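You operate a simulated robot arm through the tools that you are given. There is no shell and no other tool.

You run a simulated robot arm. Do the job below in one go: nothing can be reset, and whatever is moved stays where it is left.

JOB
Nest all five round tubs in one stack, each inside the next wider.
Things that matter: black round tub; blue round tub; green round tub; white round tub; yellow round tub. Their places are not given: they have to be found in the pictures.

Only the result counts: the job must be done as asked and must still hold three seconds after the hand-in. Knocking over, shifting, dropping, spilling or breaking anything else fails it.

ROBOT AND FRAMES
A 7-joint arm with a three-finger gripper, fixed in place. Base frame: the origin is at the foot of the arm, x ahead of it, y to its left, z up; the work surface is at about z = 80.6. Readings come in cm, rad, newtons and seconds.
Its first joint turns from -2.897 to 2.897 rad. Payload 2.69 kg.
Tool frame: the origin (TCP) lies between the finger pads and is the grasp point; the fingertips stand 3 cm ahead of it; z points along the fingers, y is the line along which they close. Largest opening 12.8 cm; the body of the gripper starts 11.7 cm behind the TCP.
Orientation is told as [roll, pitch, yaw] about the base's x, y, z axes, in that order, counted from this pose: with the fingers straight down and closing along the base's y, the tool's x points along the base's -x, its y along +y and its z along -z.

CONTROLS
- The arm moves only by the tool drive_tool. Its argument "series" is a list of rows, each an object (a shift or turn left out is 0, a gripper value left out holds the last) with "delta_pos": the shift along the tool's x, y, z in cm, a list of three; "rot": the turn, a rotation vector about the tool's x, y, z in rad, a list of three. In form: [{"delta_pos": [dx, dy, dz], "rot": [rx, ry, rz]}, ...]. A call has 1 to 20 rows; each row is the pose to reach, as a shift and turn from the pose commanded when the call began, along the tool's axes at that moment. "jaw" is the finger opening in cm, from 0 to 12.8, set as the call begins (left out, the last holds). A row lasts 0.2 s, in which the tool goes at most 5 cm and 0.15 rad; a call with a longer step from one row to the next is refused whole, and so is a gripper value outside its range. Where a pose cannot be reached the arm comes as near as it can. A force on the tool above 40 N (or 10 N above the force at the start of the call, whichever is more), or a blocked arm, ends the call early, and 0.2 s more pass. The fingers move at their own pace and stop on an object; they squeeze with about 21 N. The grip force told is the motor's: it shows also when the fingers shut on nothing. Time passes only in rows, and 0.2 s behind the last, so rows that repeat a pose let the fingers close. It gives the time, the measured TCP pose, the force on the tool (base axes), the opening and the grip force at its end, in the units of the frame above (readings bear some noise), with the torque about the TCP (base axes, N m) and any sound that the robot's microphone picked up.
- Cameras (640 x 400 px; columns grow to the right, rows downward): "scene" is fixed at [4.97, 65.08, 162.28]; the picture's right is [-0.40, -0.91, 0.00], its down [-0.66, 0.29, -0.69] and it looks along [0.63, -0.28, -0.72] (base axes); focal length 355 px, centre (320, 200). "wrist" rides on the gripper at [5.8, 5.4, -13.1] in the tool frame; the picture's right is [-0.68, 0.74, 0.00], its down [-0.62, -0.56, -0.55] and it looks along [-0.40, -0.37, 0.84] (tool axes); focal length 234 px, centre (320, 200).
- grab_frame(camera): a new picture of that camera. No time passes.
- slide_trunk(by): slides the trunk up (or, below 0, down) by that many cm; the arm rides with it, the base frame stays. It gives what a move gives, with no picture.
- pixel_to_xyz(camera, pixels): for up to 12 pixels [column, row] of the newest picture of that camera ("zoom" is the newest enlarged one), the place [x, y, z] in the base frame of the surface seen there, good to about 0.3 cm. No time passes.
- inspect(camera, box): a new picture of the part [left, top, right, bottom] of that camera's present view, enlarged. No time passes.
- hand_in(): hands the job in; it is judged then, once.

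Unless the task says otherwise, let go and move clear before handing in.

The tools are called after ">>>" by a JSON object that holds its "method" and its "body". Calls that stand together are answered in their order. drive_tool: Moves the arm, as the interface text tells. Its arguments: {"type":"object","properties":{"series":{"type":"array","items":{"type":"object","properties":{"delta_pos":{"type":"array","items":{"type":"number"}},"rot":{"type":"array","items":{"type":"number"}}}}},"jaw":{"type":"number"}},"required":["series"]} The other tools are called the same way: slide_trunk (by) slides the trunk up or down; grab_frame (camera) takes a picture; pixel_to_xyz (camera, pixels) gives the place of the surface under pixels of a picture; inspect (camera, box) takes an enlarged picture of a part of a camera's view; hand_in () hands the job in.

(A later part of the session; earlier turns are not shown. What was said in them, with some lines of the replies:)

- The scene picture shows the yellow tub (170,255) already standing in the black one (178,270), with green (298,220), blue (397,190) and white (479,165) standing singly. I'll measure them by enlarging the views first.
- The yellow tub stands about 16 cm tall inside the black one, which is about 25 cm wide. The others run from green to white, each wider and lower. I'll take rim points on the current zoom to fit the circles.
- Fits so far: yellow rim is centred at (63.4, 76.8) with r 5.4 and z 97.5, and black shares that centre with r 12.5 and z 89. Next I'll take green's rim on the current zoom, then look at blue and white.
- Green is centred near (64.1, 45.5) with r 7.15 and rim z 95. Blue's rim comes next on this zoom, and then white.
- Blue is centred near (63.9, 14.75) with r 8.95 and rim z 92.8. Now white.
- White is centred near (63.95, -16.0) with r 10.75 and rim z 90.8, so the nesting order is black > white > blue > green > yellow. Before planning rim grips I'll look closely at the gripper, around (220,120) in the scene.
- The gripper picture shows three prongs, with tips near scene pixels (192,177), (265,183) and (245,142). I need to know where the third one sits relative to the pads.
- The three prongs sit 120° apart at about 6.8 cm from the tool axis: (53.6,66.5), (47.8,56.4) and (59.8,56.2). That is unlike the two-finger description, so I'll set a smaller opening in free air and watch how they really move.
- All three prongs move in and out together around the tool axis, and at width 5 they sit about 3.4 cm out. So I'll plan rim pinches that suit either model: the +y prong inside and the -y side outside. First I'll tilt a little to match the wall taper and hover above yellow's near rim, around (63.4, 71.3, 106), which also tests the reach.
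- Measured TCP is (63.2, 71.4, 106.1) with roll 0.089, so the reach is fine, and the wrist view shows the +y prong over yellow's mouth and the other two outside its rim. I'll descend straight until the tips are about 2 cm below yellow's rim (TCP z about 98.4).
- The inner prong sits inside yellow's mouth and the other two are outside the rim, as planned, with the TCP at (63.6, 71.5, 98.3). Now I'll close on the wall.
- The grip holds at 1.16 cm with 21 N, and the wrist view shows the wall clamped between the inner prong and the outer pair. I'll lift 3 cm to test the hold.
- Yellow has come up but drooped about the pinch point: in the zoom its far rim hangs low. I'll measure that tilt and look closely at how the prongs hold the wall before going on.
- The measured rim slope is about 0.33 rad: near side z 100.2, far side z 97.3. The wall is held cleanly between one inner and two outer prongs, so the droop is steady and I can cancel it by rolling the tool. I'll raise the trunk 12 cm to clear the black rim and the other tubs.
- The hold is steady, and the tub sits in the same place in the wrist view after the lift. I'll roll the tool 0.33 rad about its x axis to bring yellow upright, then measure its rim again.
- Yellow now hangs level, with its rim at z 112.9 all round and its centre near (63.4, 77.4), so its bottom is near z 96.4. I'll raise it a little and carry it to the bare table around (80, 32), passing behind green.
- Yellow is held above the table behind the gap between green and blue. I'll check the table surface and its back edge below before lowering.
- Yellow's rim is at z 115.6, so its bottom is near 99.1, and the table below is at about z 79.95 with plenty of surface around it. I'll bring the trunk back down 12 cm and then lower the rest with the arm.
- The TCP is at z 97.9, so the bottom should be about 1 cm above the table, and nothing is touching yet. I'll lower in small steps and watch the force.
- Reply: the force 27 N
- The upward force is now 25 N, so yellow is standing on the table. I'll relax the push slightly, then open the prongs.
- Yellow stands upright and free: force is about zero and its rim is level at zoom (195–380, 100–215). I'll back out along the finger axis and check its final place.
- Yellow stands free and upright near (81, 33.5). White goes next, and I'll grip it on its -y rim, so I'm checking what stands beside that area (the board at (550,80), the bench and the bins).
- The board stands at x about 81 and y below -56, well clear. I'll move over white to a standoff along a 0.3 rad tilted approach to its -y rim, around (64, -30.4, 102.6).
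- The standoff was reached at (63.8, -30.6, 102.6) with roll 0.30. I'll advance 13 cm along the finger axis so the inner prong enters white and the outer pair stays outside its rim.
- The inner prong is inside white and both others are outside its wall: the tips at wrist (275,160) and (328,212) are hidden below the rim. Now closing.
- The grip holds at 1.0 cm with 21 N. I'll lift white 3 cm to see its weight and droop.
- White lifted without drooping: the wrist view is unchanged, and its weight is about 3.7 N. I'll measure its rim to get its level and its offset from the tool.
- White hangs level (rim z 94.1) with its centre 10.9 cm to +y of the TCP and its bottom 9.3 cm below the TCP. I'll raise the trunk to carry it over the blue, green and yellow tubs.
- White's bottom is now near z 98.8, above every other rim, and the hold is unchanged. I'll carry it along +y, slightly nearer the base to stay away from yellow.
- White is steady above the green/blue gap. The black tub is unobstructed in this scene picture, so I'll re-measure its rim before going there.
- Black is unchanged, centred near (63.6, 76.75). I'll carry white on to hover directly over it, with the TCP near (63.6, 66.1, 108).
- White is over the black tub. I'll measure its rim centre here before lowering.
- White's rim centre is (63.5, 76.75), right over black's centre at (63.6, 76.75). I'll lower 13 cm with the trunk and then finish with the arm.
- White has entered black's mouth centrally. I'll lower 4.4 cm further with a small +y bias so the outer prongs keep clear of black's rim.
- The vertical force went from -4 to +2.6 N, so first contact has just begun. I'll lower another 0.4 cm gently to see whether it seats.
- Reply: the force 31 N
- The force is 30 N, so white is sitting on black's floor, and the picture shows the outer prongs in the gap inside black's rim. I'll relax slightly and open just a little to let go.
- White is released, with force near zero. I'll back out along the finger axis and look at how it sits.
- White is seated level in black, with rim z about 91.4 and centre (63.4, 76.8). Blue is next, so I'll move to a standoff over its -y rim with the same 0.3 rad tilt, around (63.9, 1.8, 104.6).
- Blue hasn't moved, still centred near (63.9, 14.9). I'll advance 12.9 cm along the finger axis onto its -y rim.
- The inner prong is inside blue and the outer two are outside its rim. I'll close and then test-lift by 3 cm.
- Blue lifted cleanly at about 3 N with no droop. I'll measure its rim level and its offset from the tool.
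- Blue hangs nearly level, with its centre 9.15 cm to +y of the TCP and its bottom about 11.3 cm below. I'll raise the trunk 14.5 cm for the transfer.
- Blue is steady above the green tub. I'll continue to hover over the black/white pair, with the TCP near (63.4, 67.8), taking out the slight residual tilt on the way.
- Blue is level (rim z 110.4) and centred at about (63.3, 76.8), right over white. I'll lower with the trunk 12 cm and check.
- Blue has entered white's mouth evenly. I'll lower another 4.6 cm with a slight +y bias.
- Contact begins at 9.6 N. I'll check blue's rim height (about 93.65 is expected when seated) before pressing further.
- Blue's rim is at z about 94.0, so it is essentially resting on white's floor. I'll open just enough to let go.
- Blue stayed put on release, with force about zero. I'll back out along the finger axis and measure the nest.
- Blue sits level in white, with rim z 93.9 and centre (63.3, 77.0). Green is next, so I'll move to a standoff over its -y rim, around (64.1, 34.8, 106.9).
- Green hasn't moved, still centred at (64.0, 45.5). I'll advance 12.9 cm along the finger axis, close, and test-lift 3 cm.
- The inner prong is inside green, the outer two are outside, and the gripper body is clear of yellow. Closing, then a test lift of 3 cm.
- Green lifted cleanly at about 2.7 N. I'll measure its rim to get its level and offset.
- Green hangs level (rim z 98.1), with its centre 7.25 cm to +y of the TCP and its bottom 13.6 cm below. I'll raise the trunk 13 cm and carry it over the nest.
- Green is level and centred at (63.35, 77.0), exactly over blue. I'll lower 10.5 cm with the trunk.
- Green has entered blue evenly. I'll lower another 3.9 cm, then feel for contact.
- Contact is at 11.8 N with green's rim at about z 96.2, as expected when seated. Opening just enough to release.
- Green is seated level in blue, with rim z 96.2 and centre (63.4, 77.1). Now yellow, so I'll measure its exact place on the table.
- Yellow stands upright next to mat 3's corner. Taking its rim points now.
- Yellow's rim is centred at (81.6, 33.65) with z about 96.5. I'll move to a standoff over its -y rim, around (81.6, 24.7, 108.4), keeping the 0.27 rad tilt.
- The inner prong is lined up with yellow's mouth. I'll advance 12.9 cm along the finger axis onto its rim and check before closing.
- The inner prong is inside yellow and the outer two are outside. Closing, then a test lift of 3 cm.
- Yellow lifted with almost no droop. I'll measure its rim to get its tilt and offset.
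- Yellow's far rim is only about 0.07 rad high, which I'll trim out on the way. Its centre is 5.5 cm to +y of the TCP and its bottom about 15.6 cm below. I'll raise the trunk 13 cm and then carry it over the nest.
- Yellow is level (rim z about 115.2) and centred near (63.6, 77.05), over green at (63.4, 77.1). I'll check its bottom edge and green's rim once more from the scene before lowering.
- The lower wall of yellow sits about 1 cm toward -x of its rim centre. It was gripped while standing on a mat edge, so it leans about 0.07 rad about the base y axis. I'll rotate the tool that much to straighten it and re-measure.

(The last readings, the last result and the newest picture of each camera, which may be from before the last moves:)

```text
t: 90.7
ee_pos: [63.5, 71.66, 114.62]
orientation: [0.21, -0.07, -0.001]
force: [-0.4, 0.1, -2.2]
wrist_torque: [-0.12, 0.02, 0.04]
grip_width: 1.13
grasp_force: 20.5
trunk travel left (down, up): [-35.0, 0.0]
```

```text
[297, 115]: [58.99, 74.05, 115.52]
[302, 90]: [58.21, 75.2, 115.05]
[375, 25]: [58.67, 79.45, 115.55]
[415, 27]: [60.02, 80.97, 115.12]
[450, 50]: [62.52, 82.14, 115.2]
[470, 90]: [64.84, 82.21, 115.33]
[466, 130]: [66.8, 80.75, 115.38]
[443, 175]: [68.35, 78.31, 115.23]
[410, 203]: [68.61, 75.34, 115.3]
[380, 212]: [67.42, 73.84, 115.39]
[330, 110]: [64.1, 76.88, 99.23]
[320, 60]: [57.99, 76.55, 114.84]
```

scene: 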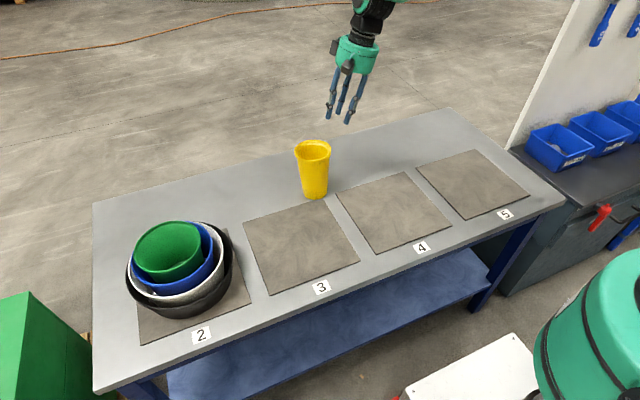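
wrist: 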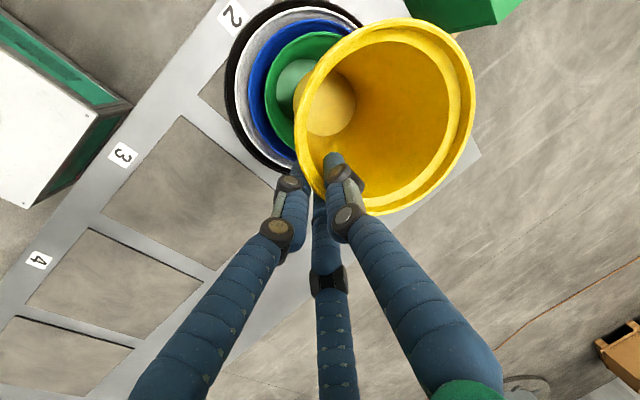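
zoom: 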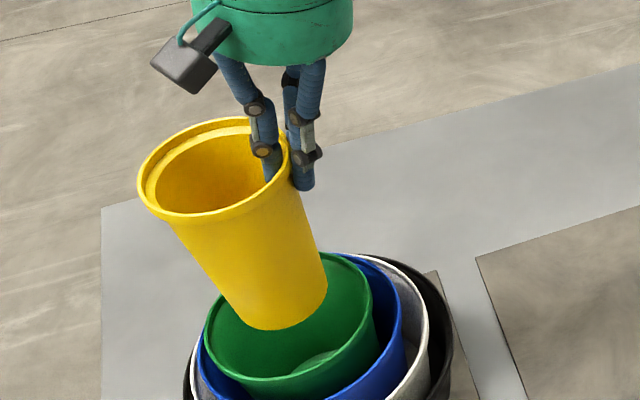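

The rim is now level all round at z about 115.3, with its centre at (63.45, 76.95) over green at (63.4, 77.1). I'll check the bottom edge position too.

>>> {"method": "pixel_to_xyz", "body": {"camera": "zoom", "pixels": [[252, 324], [270, 326], [290, 322], [310, 308], [322, 290], [240, 312], [228, 295], [205, 335], [370, 290], [368, 320], [340, 360], [250, 380]]}}

```text
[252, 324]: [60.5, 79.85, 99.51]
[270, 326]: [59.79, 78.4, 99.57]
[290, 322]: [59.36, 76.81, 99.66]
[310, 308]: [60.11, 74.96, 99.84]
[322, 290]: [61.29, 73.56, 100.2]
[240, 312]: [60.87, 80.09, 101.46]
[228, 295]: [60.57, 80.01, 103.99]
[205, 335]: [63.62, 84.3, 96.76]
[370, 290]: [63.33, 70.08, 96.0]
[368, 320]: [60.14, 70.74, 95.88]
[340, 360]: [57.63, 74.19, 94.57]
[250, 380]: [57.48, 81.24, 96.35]
```

The bottom is centred at (63.3, 77.0), so yellow hangs truly vertical over green. Lowering 12 cm with the trunk.

>>> {"method": "slide_trunk", "body": {"by": -12}}

>>> {"method": "inspect", "body": {"camera": "scene", "box": [100, 150, 260, 310]}}

>>> {"method": "grab_frame", "body": {"camera": "wrist"}}

```text
t: 92.2
ee_pos: [63.49, 71.79, 102.58]
orientation: [0.21, -0.069, 0.0]
force: [0.2, -0.8, -2.1]
wrist_torque: [-0.08, -0.02, 0.0]
grip_width: 1.09
grasp_force: 20.9
trunk travel left (down, up): [-23.0, 12.0]
```

```text
2.50 times, centred on (180, 230) of scene
```

zoom: 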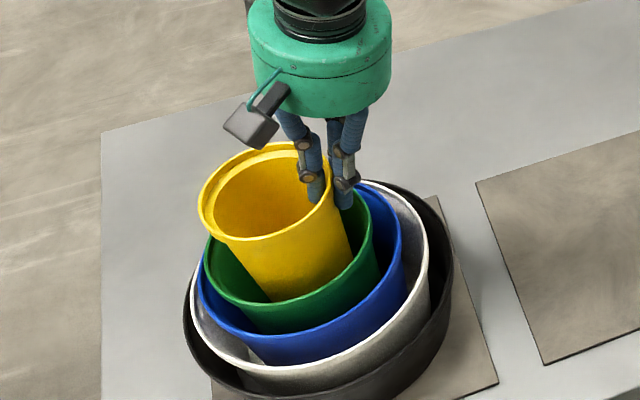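

```text
taken
```

wrist: 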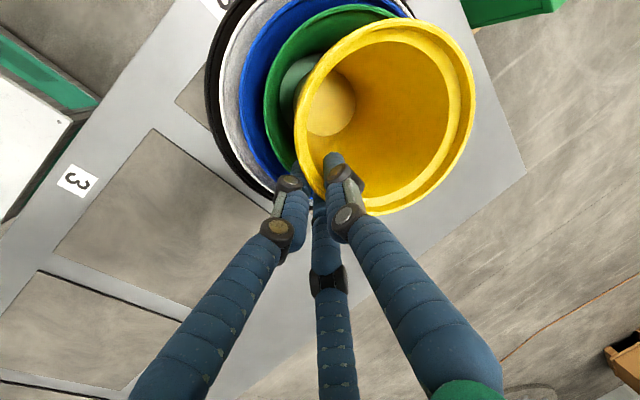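

Yellow has entered green evenly. I'll lower another 3.9 cm straight down, using the current tool axes.

>>> {"method": "drive_tool", "body": {"series": [{"delta_pos": [0.055, -0.14, 0.765]}, {"delta_pos": [0.11, -0.285, 1.53]}, {"delta_pos": [0.164, -0.428, 2.296]}, {"delta_pos": [0.218, -0.57, 3.06]}, {"delta_pos": [0.273, -0.713, 3.826]}, {"delta_pos": [0.273, -0.713, 3.826]}]}}

>>> {"method": "inspect", "body": {"camera": "scene", "box": [100, 150, 260, 310]}}

>>> {"method": "pixel_to_xyz", "body": {"camera": "zoom", "pixels": [[208, 232], [220, 205], [250, 188], [285, 178], [335, 215], [310, 255], [270, 272], [235, 262], [215, 250], [265, 230], [240, 285], [345, 280]]}}

```text
t: 93.6
ee_pos: [63.5, 71.88, 98.61]
orientation: [0.21, -0.069, -0.001]
force: [-0.4, 0.7, -2.6]
wrist_torque: [-0.09, 0.0, 0.0]
grip_width: 1.09
grasp_force: 20.9
trunk travel left (down, up): [-23.0, 12.0]
```

```text
2.50 times, centred on (180, 230) of scene
```

zoom: 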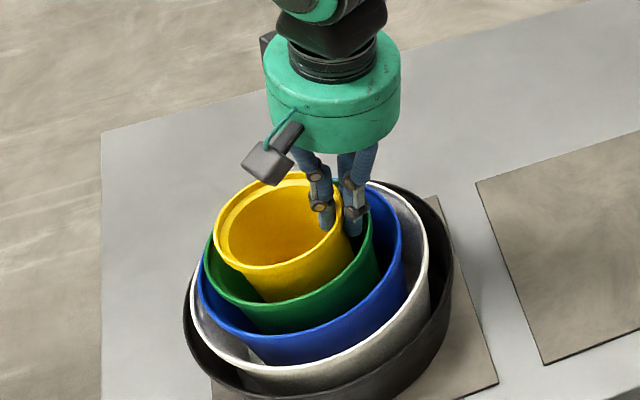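

```text
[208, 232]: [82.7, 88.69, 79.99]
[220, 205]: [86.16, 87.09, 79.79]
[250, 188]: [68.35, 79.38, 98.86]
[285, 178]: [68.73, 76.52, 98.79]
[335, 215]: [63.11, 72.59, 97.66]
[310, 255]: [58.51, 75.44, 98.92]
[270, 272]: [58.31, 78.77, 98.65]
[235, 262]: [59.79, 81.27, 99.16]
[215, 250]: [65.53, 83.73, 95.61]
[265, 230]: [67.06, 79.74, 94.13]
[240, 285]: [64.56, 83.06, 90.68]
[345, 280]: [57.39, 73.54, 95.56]
```

There's no contact yet: force is still the hanging weight. I'll lower in fine steps by up to 0.6 cm.

>>> {"method": "drive_tool", "body": {"series": [{"delta_pos": [0.01, -0.03, 0.146]}, {"delta_pos": [0.02, -0.06, 0.29]}, {"delta_pos": [0.02, -0.06, 0.29]}]}}

```text
t: 94.4
ee_pos: [63.58, 71.83, 98.35]
orientation: [0.209, -0.07, 0.002]
force: [-0.5, 0.2, -1.5]
wrist_torque: [-0.05, 0.04, -0.03]
grip_width: 1.11
grasp_force: 21.1
trunk travel left (down, up): [-23.0, 12.0]
```

Still only about the hanging weight at TCP z 98.35. Another small step down.

>>> {"method": "drive_tool", "body": {"series": [{"delta_pos": [0.01, -0.03, 0.146]}, {"delta_pos": [0.02, -0.06, 0.29]}, {"delta_pos": [0.02, -0.06, 0.29]}]}}

>>> {"method": "inspect", "body": {"camera": "scene", "box": [140, 180, 240, 270]}}

```text
t: 95.2
ee_pos: [63.43, 71.93, 98.32]
orientation: [0.213, -0.071, -0.001]
force: [3.3, -1.3, 11.0]
wrist_torque: [-0.08, -0.32, -0.07]
grip_width: 1.07
grasp_force: 21.3
trunk travel left (down, up): [-23.0, 12.0]
```

```text
4.44 times, centred on (190, 225) of scene
```

zoom: 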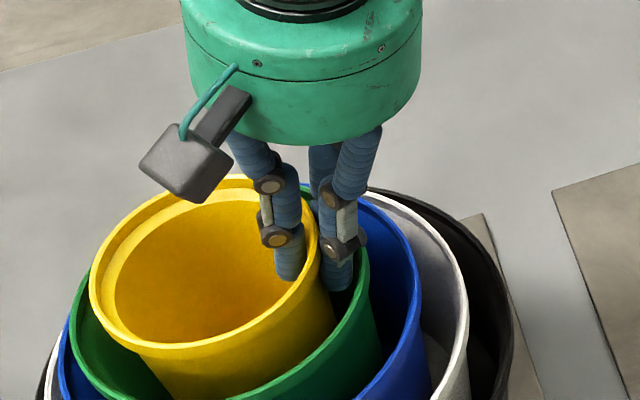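

Contact is at 11 N, so yellow is standing on green's floor. I'll open just enough to release and check before backing out.

>>> {"method": "drive_tool", "body": {"series": [{"delta_pos": [0, 0, 0]}, {"delta_pos": [0, 0, 0]}, {"delta_pos": [0, 0, 0]}], "jaw": 1.9}}

>>> {"method": "inspect", "body": {"camera": "scene", "box": [140, 180, 240, 270]}}

>>> {"method": "grab_frame", "body": {"camera": "wrist"}}

```text
t: 96.0
ee_pos: [63.35, 71.86, 98.32]
orientation: [0.21, -0.073, 0.002]
force: [0.3, -0.8, 19.9]
wrist_torque: [-0.2, -0.26, -0.13]
grip_width: 1.63
grasp_force: 0.0
trunk travel left (down, up): [-23.0, 12.0]
```

```text
4.44 times, centred on (190, 225) of scene
```

zoom: 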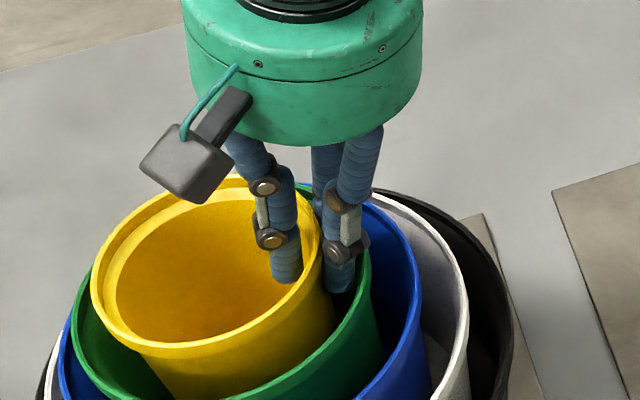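

```text
taken
```

wrist: 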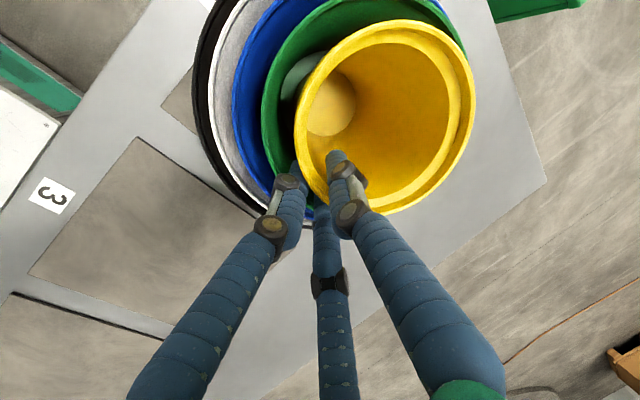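

The opening stopped at 1.63 and the tool still presses down with 20 N, so an outer prong is leaning on green's rim in the gap. I'll ease up slightly along the finger axis without opening further.

>>> {"method": "drive_tool", "body": {"series": [{"delta_pos": [0, 0, -0.2]}, {"delta_pos": [0, 0, -0.4]}, {"delta_pos": [0, 0, -0.6]}, {"delta_pos": [0, 0, -0.6]}], "jaw": 1.7}}

>>> {"method": "inspect", "body": {"camera": "scene", "box": [140, 180, 240, 270]}}

>>> {"method": "grab_frame", "body": {"camera": "wrist"}}

```text
t: 97.0
ee_pos: [63.27, 71.68, 98.65]
orientation: [0.208, -0.068, 0.0]
force: [0.8, 0.3, -0.7]
wrist_torque: [0.02, 0.0, 0.02]
grip_width: 1.69
grasp_force: 0.0
trunk travel left (down, up): [-23.0, 12.0]
```

```text
4.44 times, centred on (190, 225) of scene
```

zoom: 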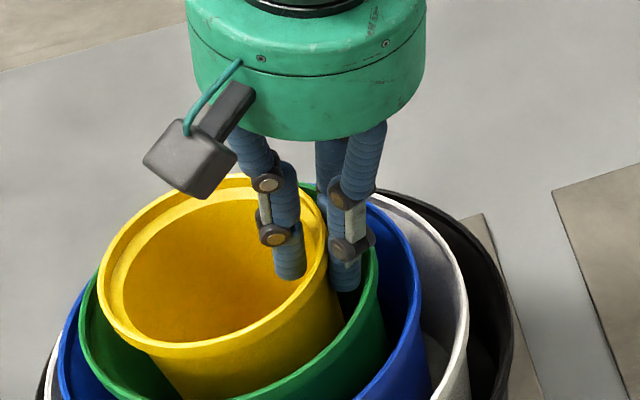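

```text
taken
```

wrist: 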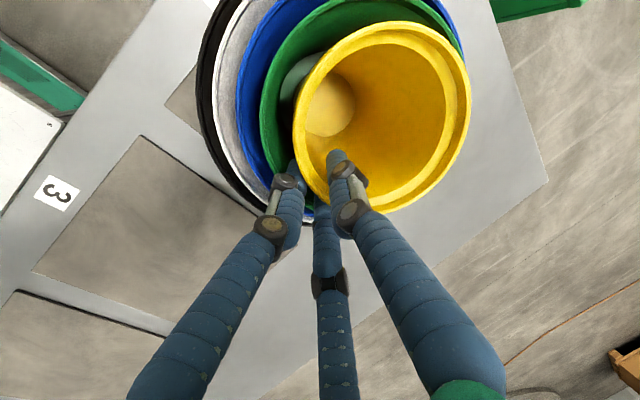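

Forces are now near zero and yellow stays standing in green. I'll continue backing out slowly along the finger axis.

>>> {"method": "drive_tool", "body": {"series": [{"delta_pos": [0, 0, -0.5]}, {"delta_pos": [0, 0, -1]}, {"delta_pos": [0, 0, -1.6]}, {"delta_pos": [0, 0, -2.4]}, {"delta_pos": [0, 0, -3.4]}, {"delta_pos": [0, 0, -4.5]}, {"delta_pos": [0, 0, -4.5]}], "jaw": 1.7}}

>>> {"method": "inspect", "body": {"camera": "scene", "box": [100, 150, 260, 310]}}

>>> {"method": "grab_frame", "body": {"camera": "wrist"}}

```text
t: 98.6
ee_pos: [63.19, 70.69, 102.91]
orientation: [0.208, -0.07, -0.001]
force: [-0.1, 0.9, 1.1]
wrist_torque: [0.01, 0.01, -0.01]
grip_width: 1.69
grasp_force: 0.1
trunk travel left (down, up): [-23.0, 12.0]
```

```text
2.50 times, centred on (180, 230) of scene
```

zoom: 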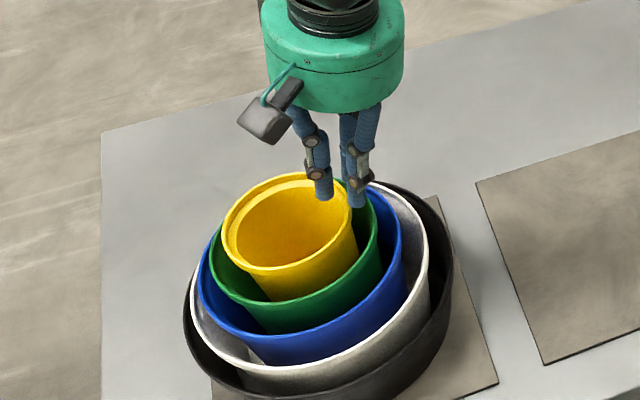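

```text
taken
```

wrist: 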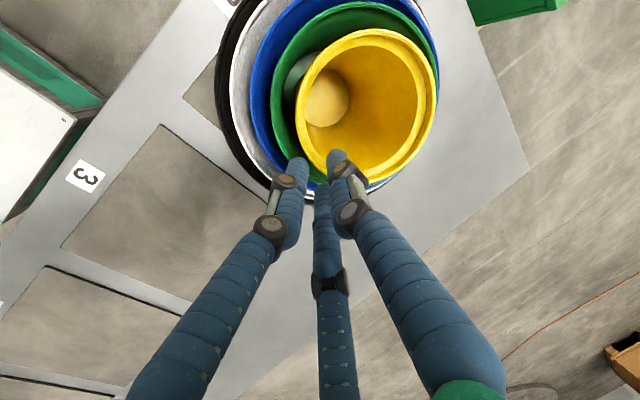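

The prongs are nearly clear and yellow stayed inside green. I'll withdraw the rest of the way, move off toward the base side, and inspect the finished nest.

>>> {"method": "drive_tool", "body": {"series": [{"delta_pos": [0, 0, -3]}, {"delta_pos": [0, 0, -6.5]}, {"delta_pos": [0.5, -2, -10]}, {"delta_pos": [1.5, -5, -12]}, {"delta_pos": [3, -9, -13]}, {"delta_pos": [4.5, -13, -14]}, {"delta_pos": [6, -17, -15]}, {"delta_pos": [6, -17, -15]}], "jaw": 1.7}}

>>> {"method": "grab_frame", "body": {"camera": "scene"}}

>>> {"method": "inspect", "body": {"camera": "scene", "box": [110, 200, 250, 320]}}

>>> {"method": "grab_frame", "body": {"camera": "wrist"}}

```text
t: 100.4
ee_pos: [56.45, 50.81, 113.9]
orientation: [0.211, -0.069, 0.001]
force: [0.2, 0.2, 0.0]
wrist_torque: [0.04, -0.03, -0.03]
grip_width: 1.7
grasp_force: 0.1
trunk travel left (down, up): [-23.0, 12.0]
```

```text
taken
```

scene: 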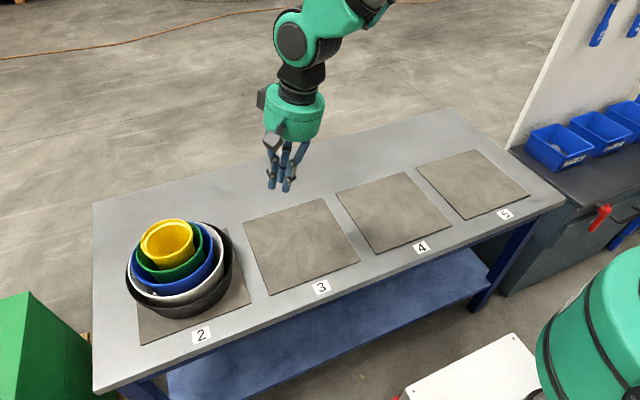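

```text
3.33 times, centred on (180, 260) of scene
```

zoom: 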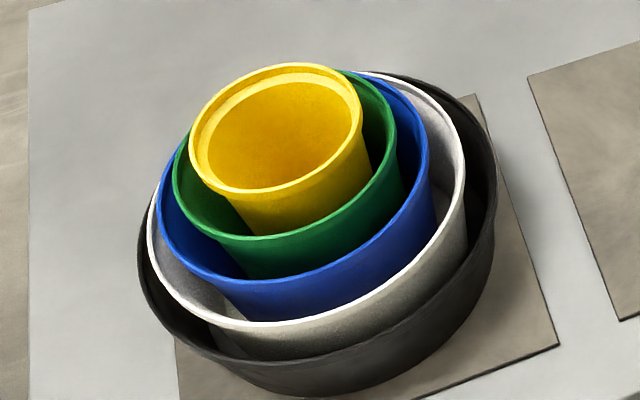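

```text
taken
```

wrist: 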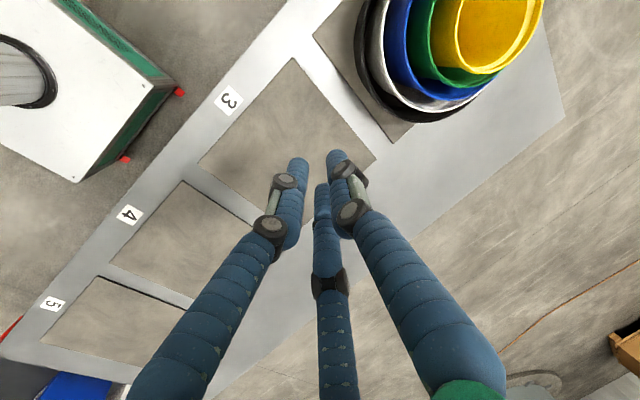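

All five are nested and the arm is clear. A last check of the rim heights and tilt of each tub before handing in.

>>> {"method": "pixel_to_xyz", "body": {"camera": "zoom", "pixels": [[190, 150], [210, 100], [260, 68], [310, 66], [355, 95], [355, 140], [310, 180], [250, 192], [205, 175], [270, 150], [280, 120], [240, 130]]}}

>>> {"method": "pixel_to_xyz", "body": {"camera": "zoom", "pixels": [[174, 180], [200, 228], [250, 238], [320, 220], [380, 175], [395, 130], [375, 90], [158, 210], [200, 270], [290, 283], [380, 240], [427, 160]]}}

>>> {"method": "pixel_to_xyz", "body": {"camera": "zoom", "pixels": [[148, 220], [175, 285], [250, 325], [350, 305], [430, 245], [463, 180], [450, 130], [138, 250], [170, 330], [300, 362], [420, 310], [494, 180]]}}

```text
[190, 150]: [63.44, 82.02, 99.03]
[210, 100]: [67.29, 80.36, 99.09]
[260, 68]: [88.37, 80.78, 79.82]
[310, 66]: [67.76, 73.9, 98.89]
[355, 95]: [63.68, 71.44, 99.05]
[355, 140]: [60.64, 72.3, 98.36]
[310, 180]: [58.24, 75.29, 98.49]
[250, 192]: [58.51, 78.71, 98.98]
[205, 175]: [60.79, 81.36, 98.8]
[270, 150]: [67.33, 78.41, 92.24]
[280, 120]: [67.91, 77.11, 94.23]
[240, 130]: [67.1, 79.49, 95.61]
```

```text
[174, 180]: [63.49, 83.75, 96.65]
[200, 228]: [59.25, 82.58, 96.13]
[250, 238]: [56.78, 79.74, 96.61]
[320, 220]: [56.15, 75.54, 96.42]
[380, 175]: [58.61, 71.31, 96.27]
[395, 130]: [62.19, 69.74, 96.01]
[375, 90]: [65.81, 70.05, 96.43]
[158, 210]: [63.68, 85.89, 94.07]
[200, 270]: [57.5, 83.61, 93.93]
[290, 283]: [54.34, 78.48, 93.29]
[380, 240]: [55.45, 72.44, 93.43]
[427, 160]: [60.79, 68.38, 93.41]
```

```text
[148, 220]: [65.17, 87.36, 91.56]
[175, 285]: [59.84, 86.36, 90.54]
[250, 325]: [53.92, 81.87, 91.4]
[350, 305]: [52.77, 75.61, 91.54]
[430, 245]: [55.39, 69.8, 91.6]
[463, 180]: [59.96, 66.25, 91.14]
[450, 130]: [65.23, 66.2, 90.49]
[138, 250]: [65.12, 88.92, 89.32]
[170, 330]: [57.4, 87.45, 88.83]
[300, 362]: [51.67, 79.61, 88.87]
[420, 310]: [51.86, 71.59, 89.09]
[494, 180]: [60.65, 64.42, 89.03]
```

The rims step down evenly and all sit level: yellow about 98.9, green 96.4, blue 93.6, white 91.4 and black 89.0, all around (63.3, 76.9). The gripper is empty and well clear, so I'm handing in.

>>> {"method": "hand_in", "body": {}}

```text
The job is handed in.
```

All five tubs are nested in one stack, and I handed the job in; no verdict came back. From widest to narrowest they run black, white, blue, green, yellow, each standing in the next wider one.

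At the last check before hand-in:

- **Level:** all five tubs sat level. Their rims stepped down evenly from about z = 98.9 for yellow to 89.0 for black.
- **Position:** the stack is where the black tub started, centred near (63.3, 76.9).
- **Arm:** the gripper was empty and well clear of the stack.

- **Yellow moved twice:** it began inside the black tub, so I set it on the bare table while I nested the others.
- **Extra contact:** when I released yellow, an outer finger pressed on the green rim with about 20 N. I eased off and neither tub visibly moved.

Nothing else on the table was moved as far as the pictures show.
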